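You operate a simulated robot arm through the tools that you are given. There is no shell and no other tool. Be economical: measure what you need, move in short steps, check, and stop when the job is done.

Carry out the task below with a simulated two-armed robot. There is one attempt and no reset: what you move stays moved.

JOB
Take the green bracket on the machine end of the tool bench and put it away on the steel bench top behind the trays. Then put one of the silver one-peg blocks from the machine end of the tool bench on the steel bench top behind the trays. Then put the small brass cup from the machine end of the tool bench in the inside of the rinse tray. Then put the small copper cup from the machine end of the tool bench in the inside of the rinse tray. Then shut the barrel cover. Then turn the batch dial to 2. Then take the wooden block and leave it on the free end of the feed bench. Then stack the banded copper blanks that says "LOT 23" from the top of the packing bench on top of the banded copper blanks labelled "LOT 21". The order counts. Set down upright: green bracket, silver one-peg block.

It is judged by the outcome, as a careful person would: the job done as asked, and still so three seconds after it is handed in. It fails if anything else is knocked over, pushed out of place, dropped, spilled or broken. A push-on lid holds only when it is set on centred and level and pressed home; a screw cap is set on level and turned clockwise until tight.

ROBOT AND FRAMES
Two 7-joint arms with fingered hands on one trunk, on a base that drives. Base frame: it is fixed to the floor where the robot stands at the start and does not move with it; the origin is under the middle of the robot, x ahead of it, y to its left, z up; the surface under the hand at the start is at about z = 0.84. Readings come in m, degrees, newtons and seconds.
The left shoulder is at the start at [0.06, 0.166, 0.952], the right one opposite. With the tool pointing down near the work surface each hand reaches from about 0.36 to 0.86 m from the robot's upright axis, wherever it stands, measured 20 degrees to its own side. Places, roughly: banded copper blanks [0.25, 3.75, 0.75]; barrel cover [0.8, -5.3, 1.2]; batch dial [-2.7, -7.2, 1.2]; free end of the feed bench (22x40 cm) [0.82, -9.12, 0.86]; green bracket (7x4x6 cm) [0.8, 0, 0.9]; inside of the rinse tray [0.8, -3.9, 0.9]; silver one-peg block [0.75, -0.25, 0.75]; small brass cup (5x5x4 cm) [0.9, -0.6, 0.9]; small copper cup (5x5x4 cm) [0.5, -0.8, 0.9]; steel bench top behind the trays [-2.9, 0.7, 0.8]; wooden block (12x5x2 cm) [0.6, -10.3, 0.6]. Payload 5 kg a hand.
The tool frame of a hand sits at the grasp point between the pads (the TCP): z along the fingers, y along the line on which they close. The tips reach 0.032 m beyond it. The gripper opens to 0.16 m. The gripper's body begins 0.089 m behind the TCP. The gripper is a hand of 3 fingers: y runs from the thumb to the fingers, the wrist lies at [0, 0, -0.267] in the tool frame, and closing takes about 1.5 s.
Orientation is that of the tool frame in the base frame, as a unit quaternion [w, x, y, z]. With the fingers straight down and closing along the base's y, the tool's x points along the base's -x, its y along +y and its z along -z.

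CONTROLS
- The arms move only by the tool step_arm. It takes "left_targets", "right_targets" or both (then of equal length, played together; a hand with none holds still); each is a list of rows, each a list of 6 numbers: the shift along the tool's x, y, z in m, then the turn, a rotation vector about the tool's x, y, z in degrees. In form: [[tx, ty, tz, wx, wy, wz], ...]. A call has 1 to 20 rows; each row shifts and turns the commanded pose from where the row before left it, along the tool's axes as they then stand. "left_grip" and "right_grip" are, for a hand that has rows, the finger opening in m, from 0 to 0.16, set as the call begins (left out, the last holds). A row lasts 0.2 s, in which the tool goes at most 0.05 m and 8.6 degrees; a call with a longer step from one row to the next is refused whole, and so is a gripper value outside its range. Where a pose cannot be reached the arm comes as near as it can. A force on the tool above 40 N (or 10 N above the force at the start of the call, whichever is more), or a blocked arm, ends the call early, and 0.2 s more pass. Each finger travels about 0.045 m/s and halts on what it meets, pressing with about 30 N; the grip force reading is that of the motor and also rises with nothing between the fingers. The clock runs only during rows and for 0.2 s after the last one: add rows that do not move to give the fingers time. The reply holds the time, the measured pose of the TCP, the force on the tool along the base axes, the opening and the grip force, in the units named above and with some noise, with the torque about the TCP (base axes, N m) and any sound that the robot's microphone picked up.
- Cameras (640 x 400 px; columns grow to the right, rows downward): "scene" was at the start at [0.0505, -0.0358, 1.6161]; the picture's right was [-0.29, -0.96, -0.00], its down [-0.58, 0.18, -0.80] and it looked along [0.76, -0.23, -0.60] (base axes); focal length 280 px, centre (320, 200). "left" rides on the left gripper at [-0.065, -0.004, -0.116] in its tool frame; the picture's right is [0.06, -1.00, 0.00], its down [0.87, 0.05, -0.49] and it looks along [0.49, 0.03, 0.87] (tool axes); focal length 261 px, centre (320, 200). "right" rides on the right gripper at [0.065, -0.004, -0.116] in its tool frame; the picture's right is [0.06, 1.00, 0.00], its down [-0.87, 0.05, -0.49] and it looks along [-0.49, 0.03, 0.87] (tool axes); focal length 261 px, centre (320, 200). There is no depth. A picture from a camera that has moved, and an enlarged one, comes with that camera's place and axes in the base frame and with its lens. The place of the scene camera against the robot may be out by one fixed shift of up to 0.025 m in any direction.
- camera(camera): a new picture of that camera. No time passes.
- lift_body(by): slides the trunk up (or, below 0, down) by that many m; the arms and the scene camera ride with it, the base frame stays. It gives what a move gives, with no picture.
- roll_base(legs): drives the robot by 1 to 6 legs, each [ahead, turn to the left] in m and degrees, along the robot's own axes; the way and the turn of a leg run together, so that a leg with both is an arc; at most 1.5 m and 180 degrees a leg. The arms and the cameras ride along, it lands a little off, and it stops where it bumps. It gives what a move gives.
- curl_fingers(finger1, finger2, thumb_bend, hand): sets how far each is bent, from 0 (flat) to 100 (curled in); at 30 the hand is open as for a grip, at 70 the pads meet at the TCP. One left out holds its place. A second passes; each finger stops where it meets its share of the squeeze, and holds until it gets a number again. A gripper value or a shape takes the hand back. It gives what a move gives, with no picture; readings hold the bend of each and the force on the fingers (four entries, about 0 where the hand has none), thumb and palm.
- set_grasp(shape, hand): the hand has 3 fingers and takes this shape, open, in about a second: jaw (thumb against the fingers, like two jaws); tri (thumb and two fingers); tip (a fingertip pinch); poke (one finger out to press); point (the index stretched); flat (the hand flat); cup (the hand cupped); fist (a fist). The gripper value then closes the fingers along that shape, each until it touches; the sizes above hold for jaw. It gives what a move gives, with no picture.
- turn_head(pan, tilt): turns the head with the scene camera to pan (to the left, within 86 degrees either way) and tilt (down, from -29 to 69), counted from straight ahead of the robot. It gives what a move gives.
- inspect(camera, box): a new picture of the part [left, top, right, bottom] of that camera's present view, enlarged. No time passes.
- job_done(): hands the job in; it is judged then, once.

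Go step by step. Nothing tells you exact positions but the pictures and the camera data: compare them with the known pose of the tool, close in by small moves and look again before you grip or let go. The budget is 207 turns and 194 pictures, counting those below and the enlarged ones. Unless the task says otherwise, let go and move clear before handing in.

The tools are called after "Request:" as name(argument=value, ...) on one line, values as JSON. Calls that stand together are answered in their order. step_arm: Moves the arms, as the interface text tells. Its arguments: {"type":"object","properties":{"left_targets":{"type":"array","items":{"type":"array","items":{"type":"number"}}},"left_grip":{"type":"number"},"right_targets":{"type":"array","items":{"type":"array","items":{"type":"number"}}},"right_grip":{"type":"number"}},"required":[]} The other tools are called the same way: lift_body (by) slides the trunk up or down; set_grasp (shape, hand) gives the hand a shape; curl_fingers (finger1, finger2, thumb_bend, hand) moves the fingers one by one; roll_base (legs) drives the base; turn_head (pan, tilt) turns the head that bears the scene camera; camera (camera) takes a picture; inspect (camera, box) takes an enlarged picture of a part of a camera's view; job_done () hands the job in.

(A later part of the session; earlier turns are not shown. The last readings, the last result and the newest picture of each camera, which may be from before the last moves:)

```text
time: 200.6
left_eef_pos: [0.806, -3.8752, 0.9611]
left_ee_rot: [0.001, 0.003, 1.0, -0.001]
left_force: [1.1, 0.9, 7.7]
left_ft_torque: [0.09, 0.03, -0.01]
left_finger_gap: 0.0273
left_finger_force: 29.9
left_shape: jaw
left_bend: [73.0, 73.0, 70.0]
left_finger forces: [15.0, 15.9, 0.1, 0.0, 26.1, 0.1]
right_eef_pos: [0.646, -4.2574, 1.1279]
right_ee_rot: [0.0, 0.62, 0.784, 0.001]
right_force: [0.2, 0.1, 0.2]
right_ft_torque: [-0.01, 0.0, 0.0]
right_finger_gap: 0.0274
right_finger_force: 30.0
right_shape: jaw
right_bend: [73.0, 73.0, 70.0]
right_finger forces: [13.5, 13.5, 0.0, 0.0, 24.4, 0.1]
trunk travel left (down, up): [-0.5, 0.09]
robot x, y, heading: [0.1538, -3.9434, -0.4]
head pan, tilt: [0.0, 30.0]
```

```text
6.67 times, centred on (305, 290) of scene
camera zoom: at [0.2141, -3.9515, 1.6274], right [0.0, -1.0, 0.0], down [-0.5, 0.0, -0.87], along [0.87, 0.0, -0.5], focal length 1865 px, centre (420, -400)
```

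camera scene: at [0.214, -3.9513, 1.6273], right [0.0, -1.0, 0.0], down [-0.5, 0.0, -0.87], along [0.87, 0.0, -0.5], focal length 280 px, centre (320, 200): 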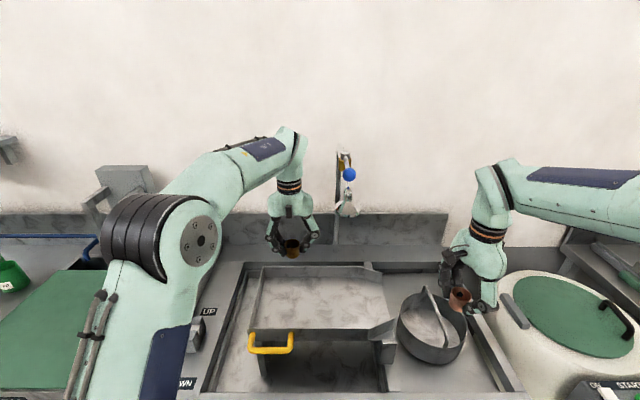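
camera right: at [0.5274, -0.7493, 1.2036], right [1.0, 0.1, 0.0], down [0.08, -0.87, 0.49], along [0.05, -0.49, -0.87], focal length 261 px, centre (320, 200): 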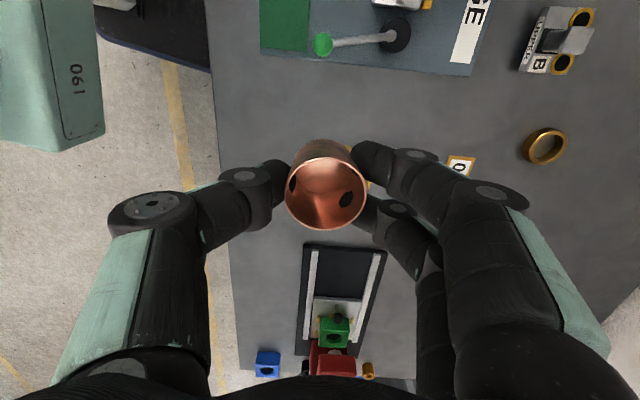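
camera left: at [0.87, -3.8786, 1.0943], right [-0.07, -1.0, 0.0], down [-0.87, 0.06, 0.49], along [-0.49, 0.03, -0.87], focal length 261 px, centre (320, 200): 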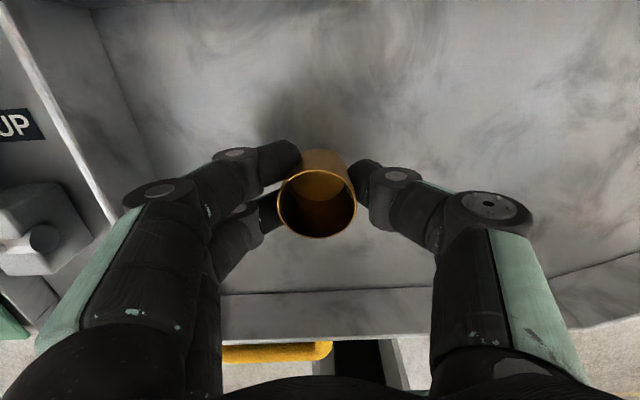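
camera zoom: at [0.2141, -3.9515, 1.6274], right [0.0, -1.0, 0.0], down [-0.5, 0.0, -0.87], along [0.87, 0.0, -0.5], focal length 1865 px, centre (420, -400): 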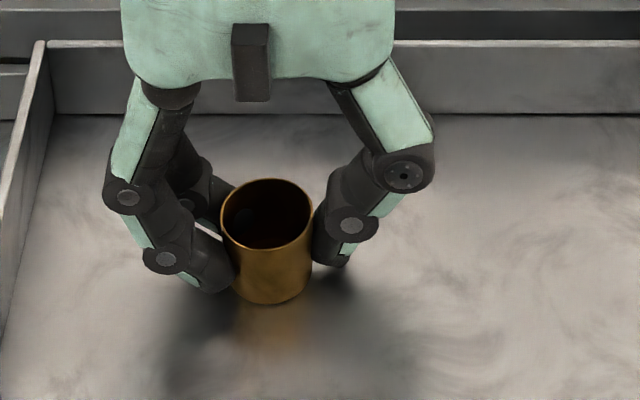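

Contact at 7.7 N. Releasing the brass cup and retreating up and back left.

Request:
step_arm(left_targets=[[0, 0, -0.001, 0, 0, 0], [0, 0, 0, 0, 0, 0], [0, 0, 0, 0, 0, 0], [0, 0, 0, 0, 0, 0], [0, 0, -0.02, 0, 0, 0], [0, 0, -0.04, 0, 0, 0], [0, 0, -0.05, 0, 0, 0], [0, 0, -0.05, 0, 0, 0], [0.045, 0, -0.02, 0, 0, 0], [0.045, 0, 0, 0, 0, 0], [0.045, 0.01, 0, 0, 0, 0], [0.045, 0.02, 0, 0, 0, 0], [0.03, 0.04, 0, 0, 0, 0], [0, 0.045, 0, 0, 0, 0], [0, 0.045, 0, 0, 0, 0], [0, 0, 0, 0, 0, 0]], left_grip=0.085)

Request:
camera(camera="scene")

```text
time: 203.9
left_eef_pos: [0.5955, -3.7158, 1.1434]
left_ee_rot: [-0.001, 0.002, 1.0, 0.0]
left_force: [0.4, 0.3, 0.9]
left_ft_torque: [0.03, 0.02, -0.01]
left_finger_gap: 0.0847
left_finger_force: 0.0
left_shape: jaw
left_bend: [72.0, 72.0, 70.0]
left_finger forces: [0.0, 0.0, 0.0, 0.0, 0.0, 0.0]
right_eef_pos: [0.6471, -4.2583, 1.1267]
right_ee_rot: [0.0, 0.62, 0.785, -0.001]
right_force: [0.4, -0.3, -0.1]
right_ft_torque: [0.03, 0.0, -0.01]
right_finger_gap: 0.0274
right_finger_force: 30.3
right_shape: jaw
right_bend: [73.0, 73.0, 70.0]
right_finger forces: [13.6, 13.5, 0.0, 0.1, 24.4, 0.1]
trunk travel left (down, up): [-0.5, 0.09]
robot x, y, heading: [0.1591, -3.9416, -0.2]
head pan, tilt: [0.0, 30.0]
```

```text
119 pictures are left
camera scene: at [0.2149, -3.9522, 1.6272], right [0.0, -1.0, 0.0], down [-0.5, 0.0, -0.87], along [0.87, 0.0, -0.5], focal length 280 px, centre (320, 200)
```

scene: 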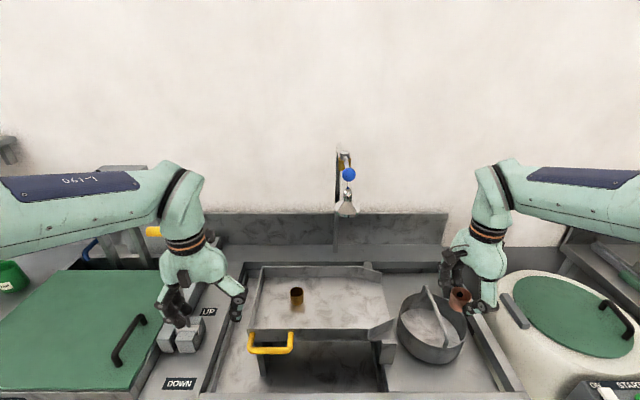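

The brass cup stands in the tray. Triangulating, the spray head hangs near (0.79, -4.01) from z ≈ 1.25 up, so I'll place the copper cup near y ≈ -4.085 with the hand leaning slightly away from it. First to (0.80, -4.15) at height.

Request:
step_arm(right_targets=[[0.0138, 0.0348, 0, 0, 0, 0], [0.0138, 0.0348, 0, 0, 0, 0], [0.0138, 0.0348, 0, 0, 0, 0], [0.0138, 0.0348, 0, 0, 0, 0], [0.0138, 0.0348, 0, 0, 0, 0], [0, 0, 0, -1.4, 5.85, 0], [0, 0, 0, -1.4, 5.85, 0], [0, 0, 0, 0, 0, 0]])

Request:
camera(camera="scene")

Request:
camera(camera="right")

```text
time: 205.8
left_eef_pos: [0.5954, -3.7149, 1.1424]
left_ee_rot: [-0.001, 0.003, 1.0, 0.001]
left_force: [-0.4, 0.2, 0.2]
left_ft_torque: [-0.03, 0.0, 0.0]
left_finger_gap: 0.0844
left_finger_force: 0.1
left_shape: jaw
left_bend: [72.0, 72.0, 70.0]
left_finger forces: [0.0, 0.0, 0.1, 0.0, 0.0, 0.0]
right_eef_pos: [0.8, -4.1489, 1.1278]
right_ee_rot: [-0.065, 0.617, 0.78, 0.082]
right_force: [0.1, -0.3, -0.3]
right_ft_torque: [0.01, 0.03, -0.01]
right_finger_gap: 0.0274
right_finger_force: 29.7
right_shape: jaw
right_bend: [73.0, 73.0, 70.0]
right_finger forces: [13.8, 13.6, 0.0, 0.0, 24.7, 0.0]
trunk travel left (down, up): [-0.5, 0.09]
robot x, y, heading: [0.1588, -3.9421, -0.0]
head pan, tilt: [0.0, 30.0]
```

```text
118 pictures are left
camera scene: at [0.2145, -3.9512, 1.6273], right [0.0, -1.0, 0.0], down [-0.5, 0.0, -0.87], along [0.87, 0.0, -0.5], focal length 280 px, centre (320, 200)
```

scene: 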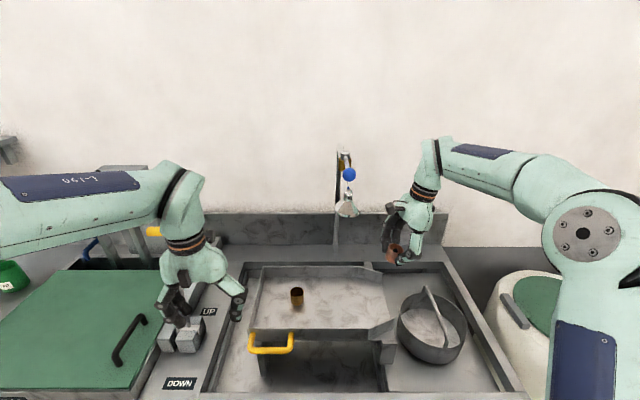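

```text
117 pictures are left
camera right: at [0.7802, -4.1127, 1.2537], right [0.96, 0.29, 0.06], down [0.26, -0.92, 0.31], along [0.14, -0.28, -0.95], focal length 261 px, centre (320, 200)
```

right: 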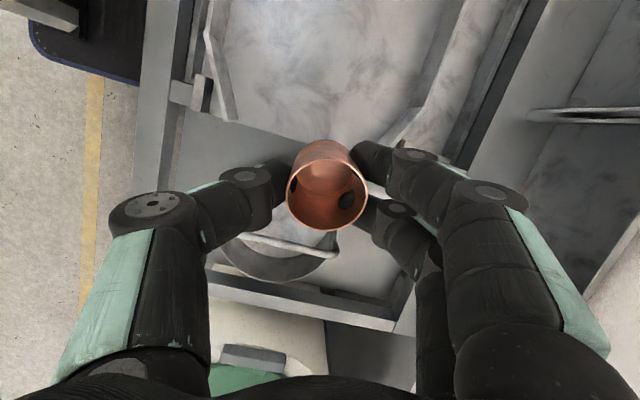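

Spout floor ends near y = -4.13, so I'll place at y ≈ -4.065. Moving over in the leaned pose and lowering to just above the floor.

Request:
step_arm(right_targets=[[0.04, 0.0095, 0.0088, 0, 0, 0], [0.04, 0.0095, 0.0088, 0, 0, 0], [-0.0072, -0.0017, 0.035, 0, 0, 0], [-0.0072, -0.0017, 0.035, 0, 0, 0], [-0.0072, -0.0017, 0.035, 0, 0, 0], [-0.0072, -0.0017, 0.035, 0, 0, 0], [0, 0, 0, 0, 0, 0]])

Request:
camera(camera="right")

Request:
inspect(camera="scene", box=[270, 180, 450, 320])

```text
time: 206.3
left_eef_pos: [0.5973, -3.7146, 1.1426]
left_ee_rot: [-0.001, 0.001, 1.0, 0.001]
left_force: [-0.1, 0.0, 0.9]
left_ft_torque: [0.01, 0.01, -0.03]
left_finger_gap: 0.0844
left_finger_force: 0.1
left_shape: jaw
left_bend: [72.0, 72.0, 70.0]
left_finger forces: [0.0, 0.0, 0.0, 0.1, 0.1, 0.1]
right_eef_pos: [0.8, -4.0909, 1.1279]
right_ee_rot: [-0.062, 0.618, 0.78, 0.081]
right_force: [-0.1, 0.3, -1.1]
right_ft_torque: [0.01, -0.03, 0.03]
right_finger_gap: 0.0276
right_finger_force: 30.0
right_shape: jaw
right_bend: [73.0, 73.0, 70.0]
right_finger forces: [14.0, 13.6, 0.0, 0.0, 24.7, 0.1]
trunk travel left (down, up): [-0.5, 0.09]
robot x, y, heading: [0.1559, -3.9399, -0.2]
head pan, tilt: [0.0, 30.0]
stopped in row 2 (right hand): the force on the tool passed its limit at 63 N (the readings are from after the stop); the commanded pose is now the measured one
```

```text
116 pictures are left
camera right: at [0.7809, -4.0544, 1.253], right [0.96, 0.28, 0.06], down [0.25, -0.92, 0.31], along [0.14, -0.29, -0.95], focal length 261 px, centre (320, 200)
```

right: 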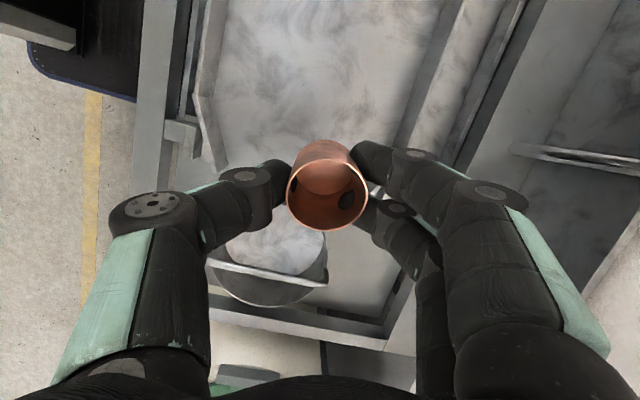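

```text
2.86 times, centred on (360, 250) of scene
camera zoom: at [0.2153, -3.9517, 1.6272], right [0.0, -1.0, 0.0], down [-0.5, 0.0, -0.87], along [0.87, 0.0, -0.5], focal length 799 px, centre (206, 57)
```

zoom: 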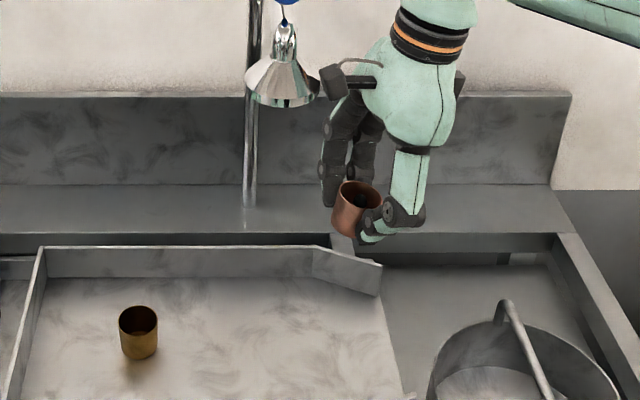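

The hand's camera bumped the spray head. I'll back off, look at the spray head, and come in lower beneath it.

Request:
step_arm(right_targets=[[-0.024, -0.0057, -0.0052, 0, 0, 0], [-0.024, -0.0057, -0.0052, 0, 0, 0], [0, 0, 0, 0, 0, 0], [0, 0, 0, 0, 0, 0]])

Request:
inspect(camera="scene", box=[270, 130, 450, 250])

```text
time: 207.3
left_eef_pos: [0.5961, -3.715, 1.1427]
left_ee_rot: [0.0, 0.001, 1.0, 0.001]
left_force: [0.0, -0.5, 0.4]
left_ft_torque: [-0.02, 0.02, 0.01]
left_finger_gap: 0.0847
left_finger_force: 0.0
left_shape: jaw
left_bend: [72.0, 72.0, 70.0]
left_finger forces: [0.0, 0.0, 0.0, 0.0, 0.0, 0.0]
right_eef_pos: [0.8003, -4.1406, 1.1285]
right_ee_rot: [-0.062, 0.617, 0.781, 0.081]
right_force: [-0.6, -0.1, -0.8]
right_ft_torque: [0.02, 0.01, 0.02]
right_finger_gap: 0.0274
right_finger_force: 30.0
right_shape: jaw
right_bend: [73.0, 73.0, 70.0]
right_finger forces: [13.9, 13.6, 0.0, 0.1, 24.7, 0.1]
trunk travel left (down, up): [-0.5, 0.09]
robot x, y, heading: [0.1598, -3.9391, -0.4]
head pan, tilt: [0.0, 30.0]
```

```text
3.33 times, centred on (360, 190) of scene
camera zoom: at [0.2146, -3.9515, 1.6272], right [0.0, -1.0, 0.0], down [-0.5, 0.0, -0.87], along [0.87, 0.0, -0.5], focal length 932 px, centre (187, 233)
```

zoom: 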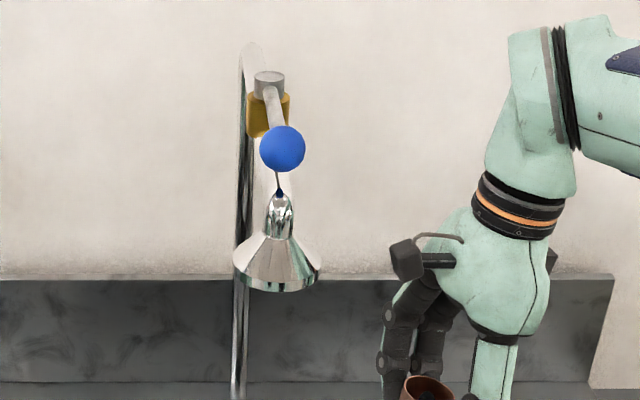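

The spray head is unharmed; its bottom is at z ≈ 1.25. Lowering first, then in beneath it, then down.

Request:
step_arm(right_targets=[[-0.0079, -0.0018, 0.0382, 0, 0, 0], [-0.0079, -0.0018, 0.0382, 0, 0, 0], [0.0357, 0.0085, 0.0078, 0, 0, 0], [0.0357, 0.0085, 0.0078, 0, 0, 0], [-0.006, -0.0014, 0.0293, 0, 0, 0], [-0.006, -0.0014, 0.0293, 0, 0, 0], [0, 0, 0, 0, 0, 0]])

Request:
camera(camera="right")

Request:
inspect(camera="scene", box=[270, 200, 450, 340])

```text
time: 208.9
left_eef_pos: [0.5962, -3.7145, 1.142]
left_ee_rot: [-0.001, 0.001, 1.0, 0.001]
left_force: [-0.4, 0.6, -1.2]
left_ft_torque: [0.02, -0.01, 0.04]
left_finger_gap: 0.0847
left_finger_force: 0.0
left_shape: jaw
left_bend: [72.0, 72.0, 70.0]
left_finger forces: [0.0, 0.0, 0.0, 0.1, 0.1, 0.0]
right_eef_pos: [0.8009, -4.0661, 0.9897]
right_ee_rot: [-0.062, 0.619, 0.779, 0.081]
right_force: [0.3, -0.2, 0.2]
right_ft_torque: [0.0, -0.01, 0.01]
right_finger_gap: 0.0272
right_finger_force: 29.7
right_shape: jaw
right_bend: [73.0, 73.0, 70.0]
right_finger forces: [13.8, 13.7, 0.0, 0.0, 24.6, 0.0]
trunk travel left (down, up): [-0.5, 0.09]
robot x, y, heading: [0.1549, -3.9428, -0.3]
head pan, tilt: [0.0, 30.0]
```

```text
113 pictures are left
camera right: at [0.7818, -4.0301, 1.1159], right [0.96, 0.28, 0.06], down [0.25, -0.92, 0.31], along [0.15, -0.28, -0.95], focal length 261 px, centre (320, 200)
```

right: 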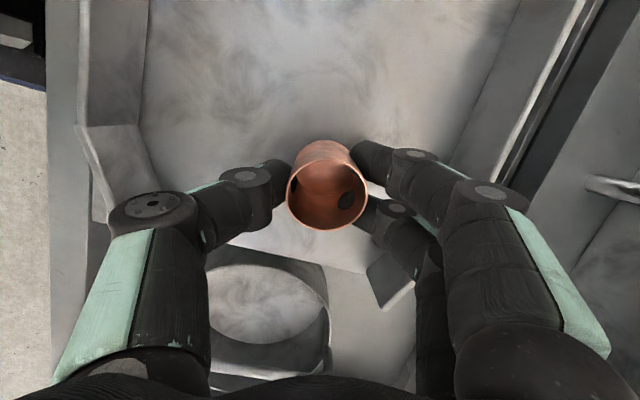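

```text
2.86 times, centred on (360, 270) of scene
camera zoom: at [0.2145, -3.9515, 1.6273], right [0.0, -1.0, 0.0], down [-0.5, 0.0, -0.87], along [0.87, 0.0, -0.5], focal length 799 px, centre (206, 0)
```

zoom: 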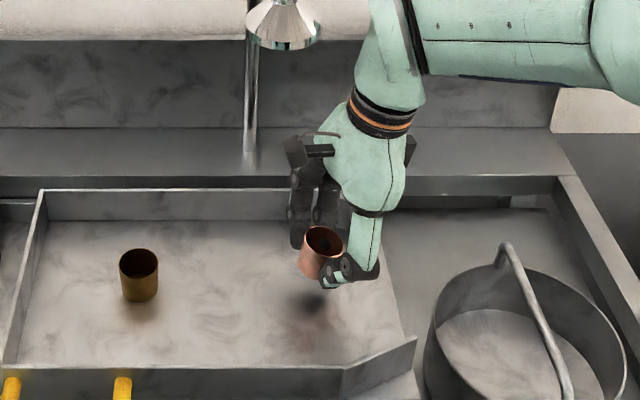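

Lowering the copper cup to the floor in small steps.

Request:
step_arm(right_targets=[[-0.002, -0.0005, 0.0098, 0, 0, 0], [-0.0016, -0.0004, 0.0078, 0, 0, 0], [-0.0006, -0.0001, 0.003, 0, 0, 0], [0, 0, 0, 0, 0, 0]])

```text
time: 209.9
left_eef_pos: [0.5955, -3.715, 1.1429]
left_ee_rot: [-0.001, 0.001, 1.0, 0.0]
left_force: [0.1, 0.0, 0.7]
left_ft_torque: [0.01, 0.03, -0.02]
left_finger_gap: 0.0846
left_finger_force: 0.0
left_shape: jaw
left_bend: [72.0, 72.0, 70.0]
left_finger forces: [0.0, 0.0, 0.0, 0.1, 0.1, 0.0]
right_eef_pos: [0.8021, -4.0656, 0.9686]
right_ee_rot: [-0.062, 0.618, 0.78, 0.08]
right_force: [0.0, 0.0, -0.1]
right_ft_torque: [0.01, -0.02, 0.0]
right_finger_gap: 0.0276
right_finger_force: 30.5
right_shape: jaw
right_bend: [73.0, 73.0, 70.0]
right_finger forces: [14.0, 13.5, 0.0, 0.0, 24.5, 0.0]
trunk travel left (down, up): [-0.5, 0.09]
robot x, y, heading: [0.1532, -3.9391, -0.2]
head pan, tilt: [0.0, 30.0]
```

Request:
step_arm(right_targets=[[-0.0006, -0.0001, 0.003, 0, 0, 0], [-0.0004, -0.0001, 0.002, 0, 0, 0], [0, 0, 0, 0, 0, 0]])

Request:
inspect(camera="scene", box=[330, 260, 420, 320])

```text
time: 210.7
left_eef_pos: [0.5959, -3.714, 1.1429]
left_ee_rot: [-0.001, 0.001, 1.0, 0.001]
left_force: [0.1, -0.3, 0.7]
left_ft_torque: [0.01, 0.0, -0.02]
left_finger_gap: 0.0844
left_finger_force: 0.1
left_shape: jaw
left_bend: [72.0, 72.0, 70.0]
left_finger forces: [0.0, 0.0, 0.0, 0.1, 0.0, 0.0]
right_eef_pos: [0.8011, -4.0665, 0.965]
right_ee_rot: [-0.061, 0.618, 0.779, 0.082]
right_force: [-0.3, 1.1, 3.8]
right_ft_torque: [-0.02, -0.02, 0.0]
right_finger_gap: 0.0279
right_finger_force: 30.0
right_shape: jaw
right_bend: [73.0, 73.0, 70.0]
right_finger forces: [14.2, 14.7, 0.1, 0.0, 25.1, 0.0]
trunk travel left (down, up): [-0.5, 0.09]
robot x, y, heading: [0.1548, -3.9426, -0.0]
head pan, tilt: [0.0, 30.0]
```

```text
6.67 times, centred on (375, 290) of scene
camera zoom: at [0.2143, -3.9512, 1.6273], right [0.0, -1.0, 0.0], down [-0.5, 0.0, -0.87], along [0.87, 0.0, -0.5], focal length 1865 px, centre (-47, -400)
```

zoom: 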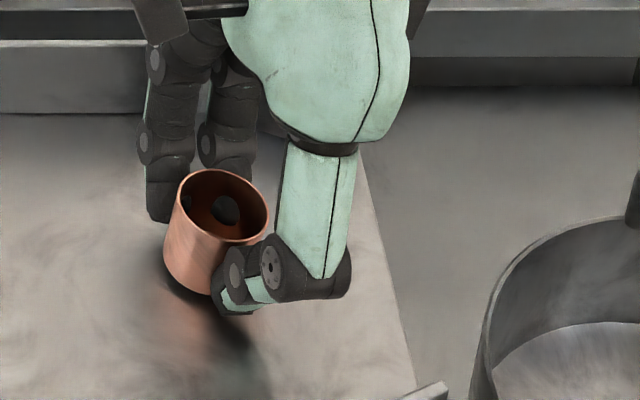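

One edge touches. I'll release gently; the cup will settle flat. Then withdraw along the lean and back.

Request:
step_arm(right_targets=[[0, 0, 0, 0, 0, 0], [0, 0, 0, 0, 0, 0], [0, 0, 0, 0, 0, 0], [0, 0, 0, 0, 0, 0], [0, 0, 0, 0, 0, 0]], right_grip=0.08)

Request:
inspect(camera="scene", box=[330, 260, 420, 320])

```text
time: 211.9
left_eef_pos: [0.5954, -3.7148, 1.1434]
left_ee_rot: [0.0, 0.001, 1.0, 0.001]
left_force: [-0.3, 0.2, 0.1]
left_ft_torque: [0.0, 0.01, 0.01]
left_finger_gap: 0.0843
left_finger_force: 0.1
left_shape: jaw
left_bend: [72.0, 72.0, 70.0]
left_finger forces: [0.0, 0.0, 0.1, 0.1, 0.0, 0.0]
right_eef_pos: [0.8003, -4.0668, 0.9637]
right_ee_rot: [-0.062, 0.618, 0.779, 0.082]
right_force: [0.0, -0.6, 0.9]
right_ft_torque: [0.01, 0.0, 0.01]
right_finger_gap: 0.0793
right_finger_force: 0.0
right_shape: jaw
right_bend: [72.0, 72.0, 70.0]
right_finger forces: [0.1, 0.0, 0.0, 0.0, 0.1, 0.1]
trunk travel left (down, up): [-0.5, 0.09]
robot x, y, heading: [0.1571, -3.9408, -0.1]
head pan, tilt: [0.0, 30.0]
```

```text
6.67 times, centred on (375, 290) of scene
camera zoom: at [0.2147, -3.9514, 1.6272], right [0.0, -1.0, 0.0], down [-0.5, 0.0, -0.87], along [0.87, 0.0, -0.5], focal length 1865 px, centre (-47, -400)
```

zoom: 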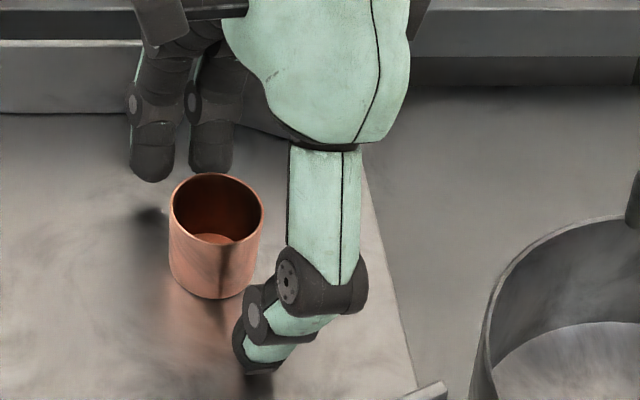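

Upright in the tray. Withdrawing: up a little, sideways away from the spray head, then up and back, and straightening.

Request:
step_arm(right_targets=[[0, 0, -0.04, 0, 0, 0], [0, 0, -0.045, 0, 0, 0], [-0.045, -0.011, -0.01, 0, 0, 0], [-0.045, -0.011, -0.01, 0, 0, 0], [0, 0, -0.045, 0, 0, 0], [0, 0, -0.045, 0, 0, 0], [0.011, -0.045, 0, 0, 0, 0], [0.011, -0.045, 0, 0, 0, 0], [0.011, -0.045, 0, 0, 0, 0], [0.011, -0.045, 0, 0, 0, 0], [0, 0, 0, 1.4, -5.85, 0], [0, 0, 0, 1.4, -5.85, 0], [0, 0, 0, 0, 0, -8.5], [0, 0, 0, 0, 0, -8.5], [0, 0, 0, 0, 0, -8.5], [0, 0, 0, 0, 0, -8.5], [0, 0, 0, 0, 0, -8.5], [0, 0, 0, 0, 0, -8.5], [0, 0, 0, 0, 0, -8.5], [0, 0, 0, 0, 0, -8.5]])

Request:
camera(camera="scene")

```text
time: 216.1
left_eef_pos: [0.5957, -3.7146, 1.1428]
left_ee_rot: [-0.001, 0.001, 1.0, 0.001]
left_force: [0.2, -0.1, 0.5]
left_ft_torque: [0.03, 0.02, 0.01]
left_finger_gap: 0.0842
left_finger_force: 0.0
left_shape: jaw
left_bend: [72.0, 72.0, 70.0]
left_finger forces: [0.1, 0.0, 0.1, 0.0, 0.0, 0.1]
right_eef_pos: [0.6134, -4.195, 1.1368]
right_ee_rot: [0.001, 0.076, 0.997, -0.003]
right_force: [0.7, -0.7, 0.1]
right_ft_torque: [-0.02, 0.01, 0.0]
right_finger_gap: 0.08
right_finger_force: 0.0
right_shape: jaw
right_bend: [72.0, 72.0, 70.0]
right_finger forces: [0.0, 0.0, 0.0, 0.0, 0.0, 0.1]
trunk travel left (down, up): [-0.5, 0.09]
robot x, y, heading: [0.1574, -3.9408, -0.3]
head pan, tilt: [0.0, 30.0]
```

```text
109 pictures are left
camera scene: at [0.2146, -3.9514, 1.6272], right [0.0, -1.0, 0.0], down [-0.5, 0.0, -0.87], along [0.87, 0.0, -0.5], focal length 280 px, centre (320, 200)
```

scene: 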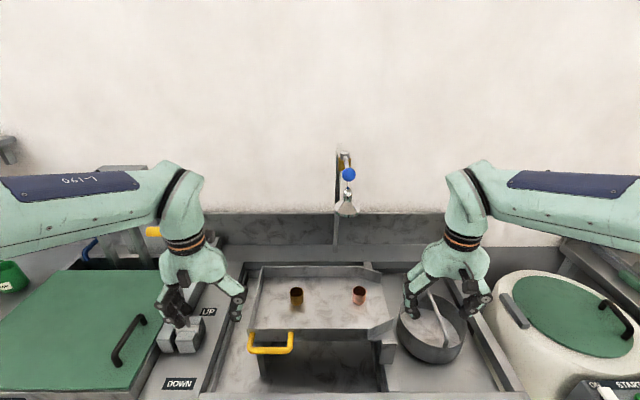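

Both cups are in the rinse tray. Next the barrel cover near (0.8, -5.3, 1.2): I'll back off and drive there.

Request:
step_arm(right_targets=[[0, 0, 0, 0, 0, -8.5], [0, 0, 0, 0, 0, 0]])

Request:
roll_base(legs=[[-0.55, 0], [0, -90], [1.35, 0], [0, 90]])

Request:
turn_head(pan=0, tilt=25)

Request:
camera(camera="scene")

```text
time: 216.7
left_eef_pos: [0.5973, -3.7141, 1.1425]
left_ee_rot: [0.0, 0.001, 1.0, 0.001]
left_force: [0.7, -0.1, -0.7]
left_ft_torque: [0.02, 0.0, 0.01]
left_finger_gap: 0.0843
left_finger_force: 0.1
left_shape: jaw
left_bend: [72.0, 72.0, 70.0]
left_finger forces: [0.0, 0.0, 0.0, 0.1, 0.1, 0.0]
right_eef_pos: [0.6149, -4.1953, 1.1356]
right_ee_rot: [0.001, 0.003, 1.0, -0.004]
right_force: [0.5, -0.5, -0.7]
right_ft_torque: [0.0, 0.03, 0.01]
right_finger_gap: 0.0796
right_finger_force: 0.1
right_shape: jaw
right_bend: [72.0, 72.0, 70.0]
right_finger forces: [0.0, 0.1, 0.0, 0.1, 0.1, 0.1]
trunk travel left (down, up): [-0.5, 0.09]
robot x, y, heading: [0.1543, -3.9396, -0.3]
head pan, tilt: [0.0, 30.0]
```

```text
time: 234.2
left_eef_pos: [0.0377, -5.0636, 1.1425]
left_ee_rot: [-0.001, 0.0, 1.0, 0.001]
left_force: [-0.7, -0.6, 0.0]
left_ft_torque: [0.02, 0.02, 0.01]
left_finger_gap: 0.0846
left_finger_force: 0.2
left_shape: jaw
left_bend: [72.0, 72.0, 70.0]
left_finger forces: [0.0, 0.0, 0.0, 0.0, 0.1, 0.0]
right_eef_pos: [0.0569, -5.543, 1.1349]
right_ee_rot: [0.003, 0.002, 1.0, -0.004]
right_force: [0.1, 0.2, 0.3]
right_ft_torque: [0.01, 0.01, 0.0]
right_finger_gap: 0.0798
right_finger_force: 0.1
right_shape: jaw
right_bend: [72.0, 72.0, 70.0]
right_finger forces: [0.0, 0.0, 0.0, 0.0, 0.1, 0.0]
trunk travel left (down, up): [-0.5, 0.09]
robot x, y, heading: [-0.4007, -5.2928, -0.2]
head pan, tilt: [0.0, 30.0]
```

```text
time: 234.8
left_eef_pos: [0.038, -5.0636, 1.1428]
left_ee_rot: [0.0, 0.0, 1.0, 0.001]
left_force: [-0.8, -0.7, 0.3]
left_ft_torque: [-0.01, 0.01, 0.01]
left_finger_gap: 0.0846
left_finger_force: 0.1
left_shape: jaw
left_bend: [72.0, 72.0, 70.0]
left_finger forces: [0.1, 0.0, 0.1, 0.0, 0.0, 0.1]
right_eef_pos: [0.0556, -5.543, 1.1354]
right_ee_rot: [0.001, 0.002, 1.0, -0.004]
right_force: [-0.5, -0.4, 0.4]
right_ft_torque: [0.04, 0.0, -0.02]
right_finger_gap: 0.0795
right_finger_force: 0.0
right_shape: jaw
right_bend: [72.0, 72.0, 70.0]
right_finger forces: [0.1, 0.0, 0.0, 0.0, 0.0, 0.1]
trunk travel left (down, up): [-0.5, 0.09]
robot x, y, heading: [-0.4021, -5.2924, -0.1]
head pan, tilt: [0.0, 25.0]
```

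```text
108 pictures are left
camera scene: at [-0.3419, -5.3012, 1.6352], right [0.0, -1.0, 0.0], down [-0.42, 0.0, -0.91], along [0.91, 0.0, -0.42], focal length 280 px, centre (320, 200)
```

scene: 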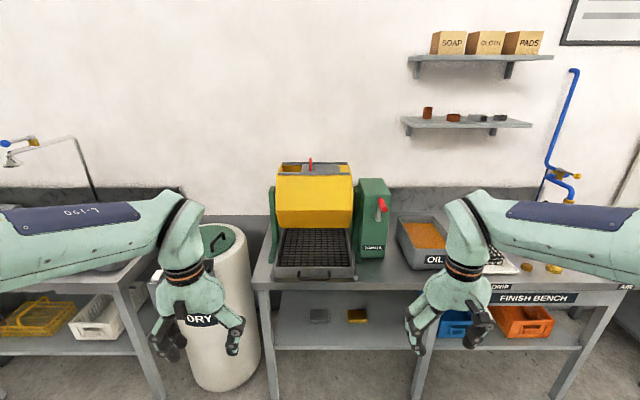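

Request:
inspect(camera="scene", box=[240, 140, 420, 290])

```text
2.67 times, centred on (330, 215) of scene
camera zoom: at [-0.3419, -5.3012, 1.6352], right [0.0, -1.0, 0.0], down [-0.42, 0.0, -0.91], along [0.91, 0.0, -0.42], focal length 746 px, centre (293, 160)
```

zoom: 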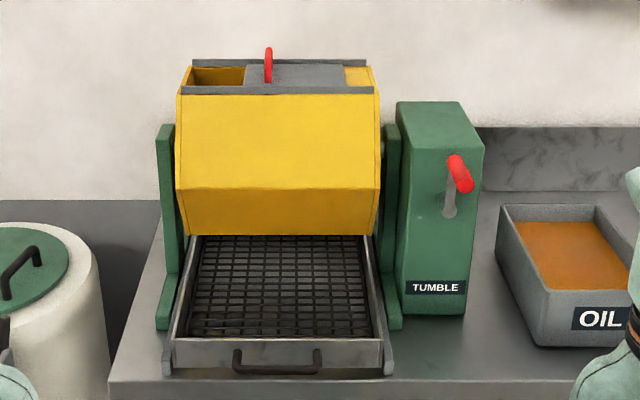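

The tumbler barrel has a sliding grey cover with a red handle, now shifted right leaving an opening at left. I'll drive closer and raise the trunk for a better view.

Request:
roll_base(legs=[[0.45, 0]])

Request:
lift_body(by=0.085)

Request:
camera(camera="scene")

Request:
inspect(camera="scene", box=[230, 130, 410, 250])

```text
time: 237.6
left_eef_pos: [0.4877, -5.0658, 1.1422]
left_ee_rot: [-0.001, 0.001, 1.0, 0.0]
left_force: [-0.8, -1.1, 0.2]
left_ft_torque: [0.02, 0.02, 0.02]
left_finger_gap: 0.0844
left_finger_force: 0.0
left_shape: jaw
left_bend: [72.0, 72.0, 70.0]
left_finger forces: [0.1, 0.1, 0.0, 0.0, 0.0, 0.0]
right_eef_pos: [0.5062, -5.5458, 1.1351]
right_ee_rot: [0.0, 0.002, 1.0, -0.004]
right_force: [0.8, 0.1, -0.2]
right_ft_torque: [-0.01, 0.02, 0.01]
right_finger_gap: 0.0798
right_finger_force: 0.0
right_shape: jaw
right_bend: [72.0, 72.0, 70.0]
right_finger forces: [0.0, 0.1, 0.0, 0.0, 0.0, 0.1]
trunk travel left (down, up): [-0.5, 0.09]
robot x, y, heading: [0.0476, -5.2923, -0.2]
head pan, tilt: [0.0, 25.0]
```

```text
time: 238.8
left_eef_pos: [0.4887, -5.0644, 1.2274]
left_ee_rot: [-0.001, 0.0, 1.0, 0.001]
left_force: [-0.7, -0.1, -0.4]
left_ft_torque: [-0.01, 0.03, -0.01]
left_finger_gap: 0.0847
left_finger_force: 0.0
left_shape: jaw
left_bend: [72.0, 72.0, 70.0]
left_finger forces: [0.1, 0.1, 0.1, 0.0, 0.1, 0.0]
right_eef_pos: [0.5058, -5.5442, 1.2201]
right_ee_rot: [0.002, 0.003, 1.0, -0.003]
right_force: [0.2, 0.4, 0.4]
right_ft_torque: [-0.02, 0.0, 0.01]
right_finger_gap: 0.0798
right_finger_force: 0.1
right_shape: jaw
right_bend: [72.0, 72.0, 70.0]
right_finger forces: [0.1, 0.1, 0.0, 0.0, 0.0, 0.1]
trunk travel left (down, up): [-0.585, 0.005]
robot x, y, heading: [0.0504, -5.2917, -0.2]
head pan, tilt: [0.0, 25.0]
```

```text
106 pictures are left
camera scene: at [0.1086, -5.302, 1.7201], right [0.0, -1.0, 0.0], down [-0.42, 0.0, -0.91], along [0.91, 0.0, -0.42], focal length 280 px, centre (320, 200)
```

scene: 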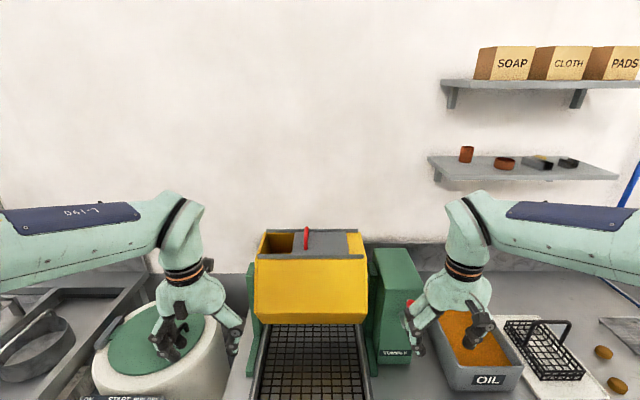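

```text
3.33 times, centred on (320, 190) of scene
camera zoom: at [0.1086, -5.302, 1.7201], right [0.0, -1.0, 0.0], down [-0.42, 0.0, -0.91], along [0.91, 0.0, -0.42], focal length 932 px, centre (320, 233)
```

zoom: 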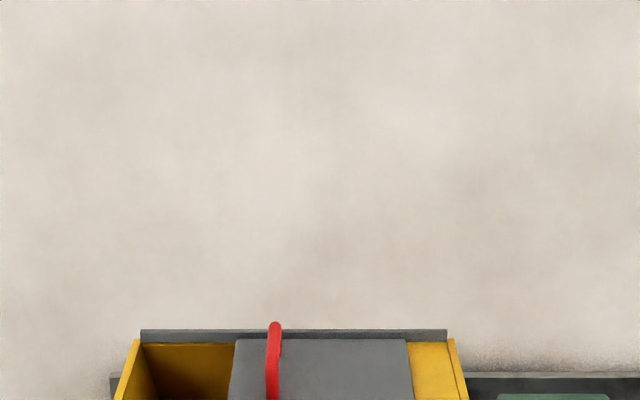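

Request:
turn_head(pan=0, tilt=45)

Request:
inspect(camera="scene", box=[240, 120, 400, 230])

```text
time: 239.6
left_eef_pos: [0.487, -5.065, 1.2278]
left_ee_rot: [-0.001, 0.001, 1.0, 0.0]
left_force: [-0.1, -0.5, 0.6]
left_ft_torque: [0.02, 0.03, -0.01]
left_finger_gap: 0.0844
left_finger_force: 0.1
left_shape: jaw
left_bend: [72.0, 72.0, 70.0]
left_finger forces: [0.0, 0.0, 0.0, 0.0, 0.0, 0.0]
right_eef_pos: [0.506, -5.5447, 1.2203]
right_ee_rot: [0.002, 0.002, 1.0, -0.004]
right_force: [0.5, 0.0, -0.1]
right_ft_torque: [0.0, 0.03, 0.0]
right_finger_gap: 0.0798
right_finger_force: 0.0
right_shape: jaw
right_bend: [72.0, 72.0, 70.0]
right_finger forces: [0.1, 0.1, 0.0, 0.0, 0.0, 0.0]
trunk travel left (down, up): [-0.585, 0.005]
robot x, y, heading: [0.0458, -5.289, -0.2]
head pan, tilt: [0.0, 45.0]
```

```text
3.64 times, centred on (320, 175) of scene
camera zoom: at [0.0976, -5.3019, 1.6897], right [0.0, -1.0, 0.0], down [-0.71, 0.0, -0.71], along [0.71, 0.0, -0.71], focal length 1017 px, centre (320, 291)
```

zoom: 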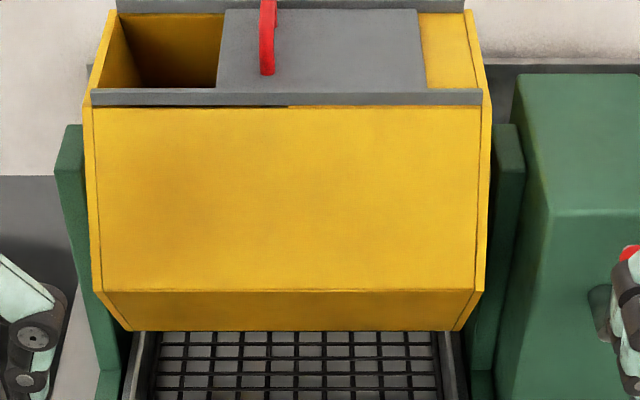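

The handle's at about (0.79, -5.263), z 1.26–1.32; the cover must slide about 8 cm to the left (+y). I'll raise both hands and drive nearer.

Request:
step_arm(left_targets=[[0, 0.02, -0.04, 0, 0, 0], [0, 0.02, -0.04, 0, 0, 0], [0, 0, -0.045, 0, 0, 0], [0, 0, -0.03, 0, 0, 0], [0, 0, 0, 0, 0, 0]], right_targets=[[0, -0.02, -0.04, 0, 0, 0], [0, -0.02, -0.04, 0, 0, 0], [0, 0, -0.045, 0, 0, 0], [0, 0, -0.03, 0, 0, 0], [0, 0, 0, 0, 0, 0]], left_grip=0.08)

Request:
roll_base(legs=[[0.17, 0]])

Request:
camera(camera="scene")

```text
time: 240.8
left_eef_pos: [0.4884, -5.0242, 1.3833]
left_ee_rot: [-0.001, 0.001, 1.0, 0.001]
left_force: [-0.1, 0.4, 0.0]
left_ft_torque: [-0.03, 0.01, -0.01]
left_finger_gap: 0.0807
left_finger_force: 0.0
left_shape: jaw
left_bend: [72.0, 72.0, 70.0]
left_finger forces: [0.0, 0.0, 0.1, 0.1, 0.0, 0.0]
right_eef_pos: [0.5058, -5.5845, 1.3777]
right_ee_rot: [0.001, 0.002, 1.0, -0.004]
right_force: [-0.3, -0.4, 0.0]
right_ft_torque: [0.01, 0.04, -0.02]
right_finger_gap: 0.08
right_finger_force: 0.1
right_shape: jaw
right_bend: [72.0, 72.0, 70.0]
right_finger forces: [0.1, 0.1, 0.0, 0.0, 0.0, 0.0]
trunk travel left (down, up): [-0.585, 0.005]
robot x, y, heading: [0.0492, -5.2962, 0.1]
head pan, tilt: [0.0, 45.0]
```

```text
time: 242.2
left_eef_pos: [0.6609, -5.0253, 1.3835]
left_ee_rot: [-0.002, 0.001, 1.0, 0.001]
left_force: [0.7, 0.3, 0.1]
left_ft_torque: [0.0, 0.03, -0.02]
left_finger_gap: 0.0806
left_finger_force: 0.1
left_shape: jaw
left_bend: [72.0, 72.0, 70.0]
left_finger forces: [0.0, 0.0, 0.0, 0.1, 0.1, 0.0]
right_eef_pos: [0.6798, -5.5842, 1.3761]
right_ee_rot: [0.001, 0.002, 1.0, -0.003]
right_force: [0.4, -0.4, -0.8]
right_ft_torque: [0.04, 0.08, 0.04]
right_finger_gap: 0.0797
right_finger_force: 0.0
right_shape: jaw
right_bend: [72.0, 72.0, 70.0]
right_finger forces: [0.0, 0.0, 0.1, 0.0, 0.0, 0.1]
trunk travel left (down, up): [-0.585, 0.005]
robot x, y, heading: [0.2208, -5.2914, -0.1]
head pan, tilt: [0.0, 45.0]
```

```text
103 pictures are left
camera scene: at [0.2703, -5.3023, 1.6895], right [0.0, -1.0, 0.0], down [-0.71, 0.0, -0.71], along [0.71, 0.0, -0.71], focal length 280 px, centre (320, 200)
```

scene: 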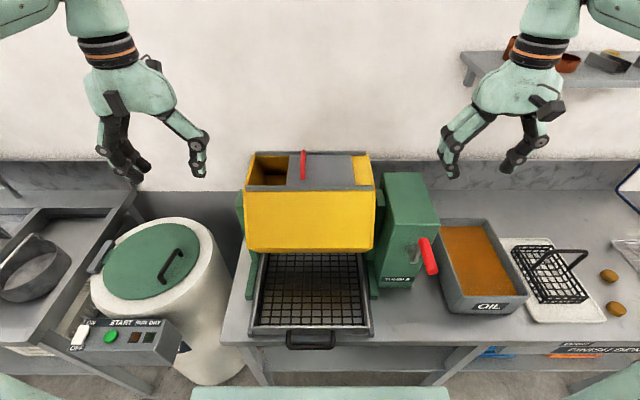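

Handle confirmed at (0.78, -5.263). Left hand moves above it.

Request:
step_arm(left_targets=[[-0.0205, -0.0397, 0, 0, 0, 0], [-0.0205, -0.0397, 0, 0, 0, 0], [-0.0205, -0.0397, 0, 0, 0, 0], [-0.0205, -0.0397, 0, 0, 0, 0], [-0.0205, -0.0397, 0, 0, 0, 0], [-0.0205, -0.0397, 0, 0, 0, 0], [0, 0, 0, 0, 0, 0]])

Request:
camera(camera="left")

Request:
inspect(camera="scene", box=[230, 80, 390, 200])

```text
time: 243.8
left_eef_pos: [0.7796, -5.2625, 1.3819]
left_ee_rot: [0.0, 0.001, 1.0, 0.0]
left_force: [0.3, 0.1, 0.3]
left_ft_torque: [0.0, -0.02, 0.01]
left_finger_gap: 0.0806
left_finger_force: 0.1
left_shape: jaw
left_bend: [72.0, 72.0, 70.0]
left_finger forces: [0.0, 0.0, 0.0, 0.0, 0.0, 0.0]
right_eef_pos: [0.675, -5.5823, 1.3772]
right_ee_rot: [0.002, 0.002, 1.0, -0.004]
right_force: [-0.3, 0.7, 0.3]
right_ft_torque: [-0.06, -0.04, -0.03]
right_finger_gap: 0.0796
right_finger_force: 0.1
right_shape: jaw
right_bend: [72.0, 72.0, 70.0]
right_finger forces: [0.1, 0.0, 0.0, 0.0, 0.0, 0.0]
trunk travel left (down, up): [-0.585, 0.005]
robot x, y, heading: [0.2175, -5.2937, -0.0]
head pan, tilt: [0.0, 45.0]
```

```text
102 pictures are left
camera left: at [0.8448, -5.2657, 1.4978], right [-0.06, -1.0, 0.0], down [-0.87, 0.06, 0.49], along [-0.49, 0.03, -0.87], focal length 261 px, centre (320, 200)
```

left: 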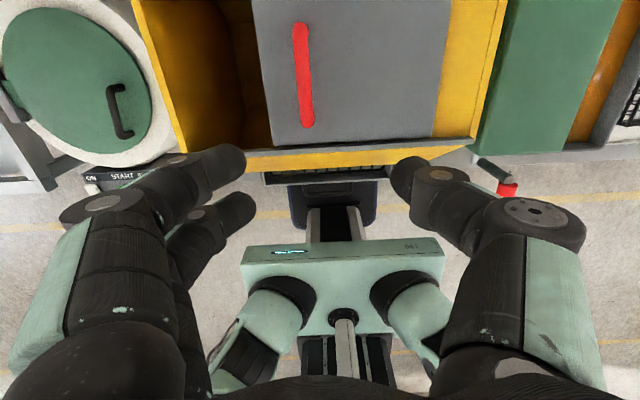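

```text
3.33 times, centred on (310, 140) of scene
camera zoom: at [0.2675, -5.3008, 1.6897], right [0.0, -1.0, 0.0], down [-0.71, 0.0, -0.71], along [0.71, 0.0, -0.71], focal length 932 px, centre (353, 400)
```

zoom: 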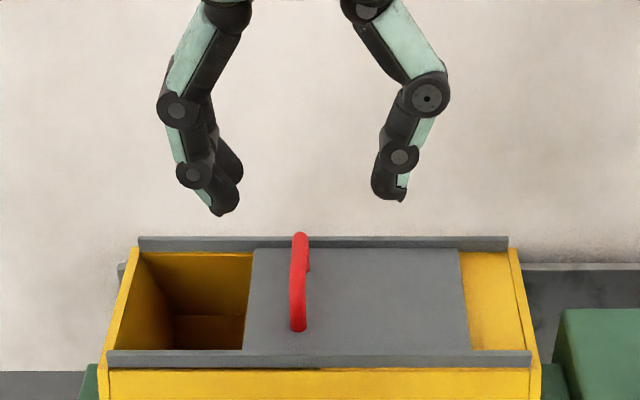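

The hand camera puts the handle a bit farther, x ≈ 0.83. Moving there and a bit lower, look again.

Request:
step_arm(left_targets=[[-0.025, 0.004, 0.0, 0, 0, 0], [-0.025, 0.004, 0.01, 0, 0, 0], [0, 0, 0.01, 0, 0, 0], [0, 0, 0, 0, 0, 0]])

Request:
camera(camera="left")

Request:
inspect(camera="scene", box=[230, 80, 390, 200])

```text
time: 244.8
left_eef_pos: [0.8322, -5.2558, 1.3627]
left_ee_rot: [-0.001, 0.001, 1.0, 0.001]
left_force: [-1.1, -0.3, -0.1]
left_ft_torque: [0.04, 0.03, 0.01]
left_finger_gap: 0.0803
left_finger_force: 0.0
left_shape: jaw
left_bend: [72.0, 72.0, 70.0]
left_finger forces: [0.1, 0.0, 0.1, 0.1, 0.0, 0.0]
right_eef_pos: [0.6782, -5.5846, 1.3774]
right_ee_rot: [0.002, 0.002, 1.0, -0.003]
right_force: [-0.5, 0.0, -0.9]
right_ft_torque: [0.04, 0.0, 0.0]
right_finger_gap: 0.0797
right_finger_force: 0.0
right_shape: jaw
right_bend: [72.0, 72.0, 70.0]
right_finger forces: [0.1, 0.1, 0.0, 0.0, 0.0, 0.1]
trunk travel left (down, up): [-0.585, 0.005]
robot x, y, heading: [0.2184, -5.294, 0.0]
head pan, tilt: [0.0, 45.0]
```

```text
100 pictures are left
camera left: at [0.8972, -5.2598, 1.4771], right [-0.06, -1.0, 0.0], down [-0.87, 0.05, 0.49], along [-0.49, 0.03, -0.87], focal length 261 px, centre (320, 200)
```

left: 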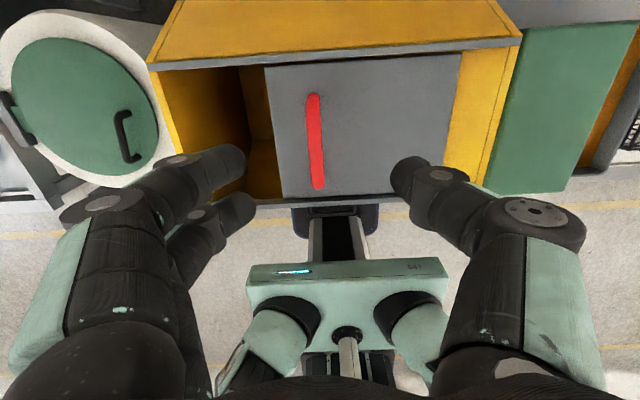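

```text
3.33 times, centred on (310, 140) of scene
camera zoom: at [0.269, -5.3027, 1.6896], right [0.0, -1.0, 0.0], down [-0.71, 0.0, -0.71], along [0.71, 0.0, -0.71], focal length 932 px, centre (353, 400)
```

zoom: 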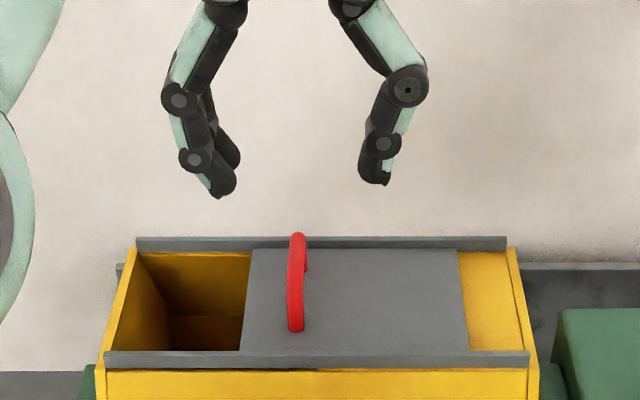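

Refined: handle centre x ≈ 0.83, y ≈ -5.2515, top z ≈ 1.26. Lowering the hand around it, 0.06 opening.

Request:
step_arm(left_targets=[[0, 0.004, 0.03, 0, 0, 0], [0, 0, 0.03, 0, 0, 0], [0, 0, 0.025, 0, 0, 0], [0, 0, 0, 0, 0, 0]], left_grip=0.07)

Request:
camera(camera="left")

Request:
inspect(camera="scene", box=[230, 80, 390, 200])

```text
time: 245.8
left_eef_pos: [0.8328, -5.2522, 1.2775]
left_ee_rot: [0.0, 0.001, 1.0, 0.001]
left_force: [-1.0, -0.6, -0.3]
left_ft_torque: [-0.01, 0.0, -0.03]
left_finger_gap: 0.0706
left_finger_force: 0.1
left_shape: jaw
left_bend: [73.0, 73.0, 70.0]
left_finger forces: [0.0, 0.0, 0.0, 0.0, 0.0, 0.0]
right_eef_pos: [0.6773, -5.5847, 1.3766]
right_ee_rot: [0.001, 0.003, 1.0, -0.003]
right_force: [-0.6, 0.5, 0.1]
right_ft_torque: [0.0, 0.0, 0.03]
right_finger_gap: 0.0797
right_finger_force: 0.0
right_shape: jaw
right_bend: [72.0, 72.0, 70.0]
right_finger forces: [0.1, 0.0, 0.0, 0.1, 0.0, 0.0]
trunk travel left (down, up): [-0.585, 0.005]
robot x, y, heading: [0.2188, -5.2916, -0.1]
head pan, tilt: [0.0, 45.0]
```

```text
98 pictures are left
camera left: at [0.8962, -5.2557, 1.3923], right [-0.06, -1.0, 0.0], down [-0.87, 0.05, 0.49], along [-0.49, 0.03, -0.87], focal length 261 px, centre (320, 200)
```

left: 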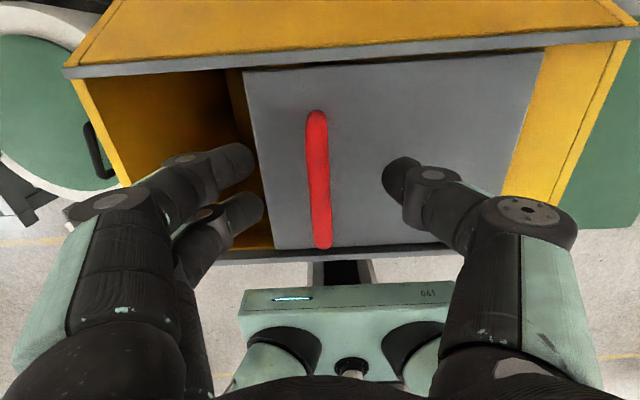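

```text
3.33 times, centred on (310, 140) of scene
camera zoom: at [0.2683, -5.3026, 1.6896], right [0.0, -1.0, 0.0], down [-0.71, 0.0, -0.71], along [0.71, 0.0, -0.71], focal length 932 px, centre (353, 400)
```

zoom: 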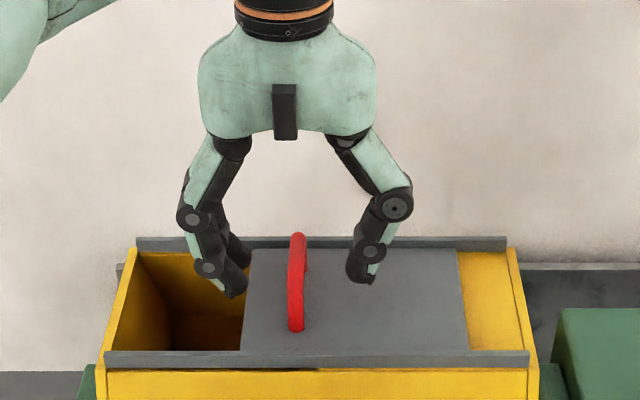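

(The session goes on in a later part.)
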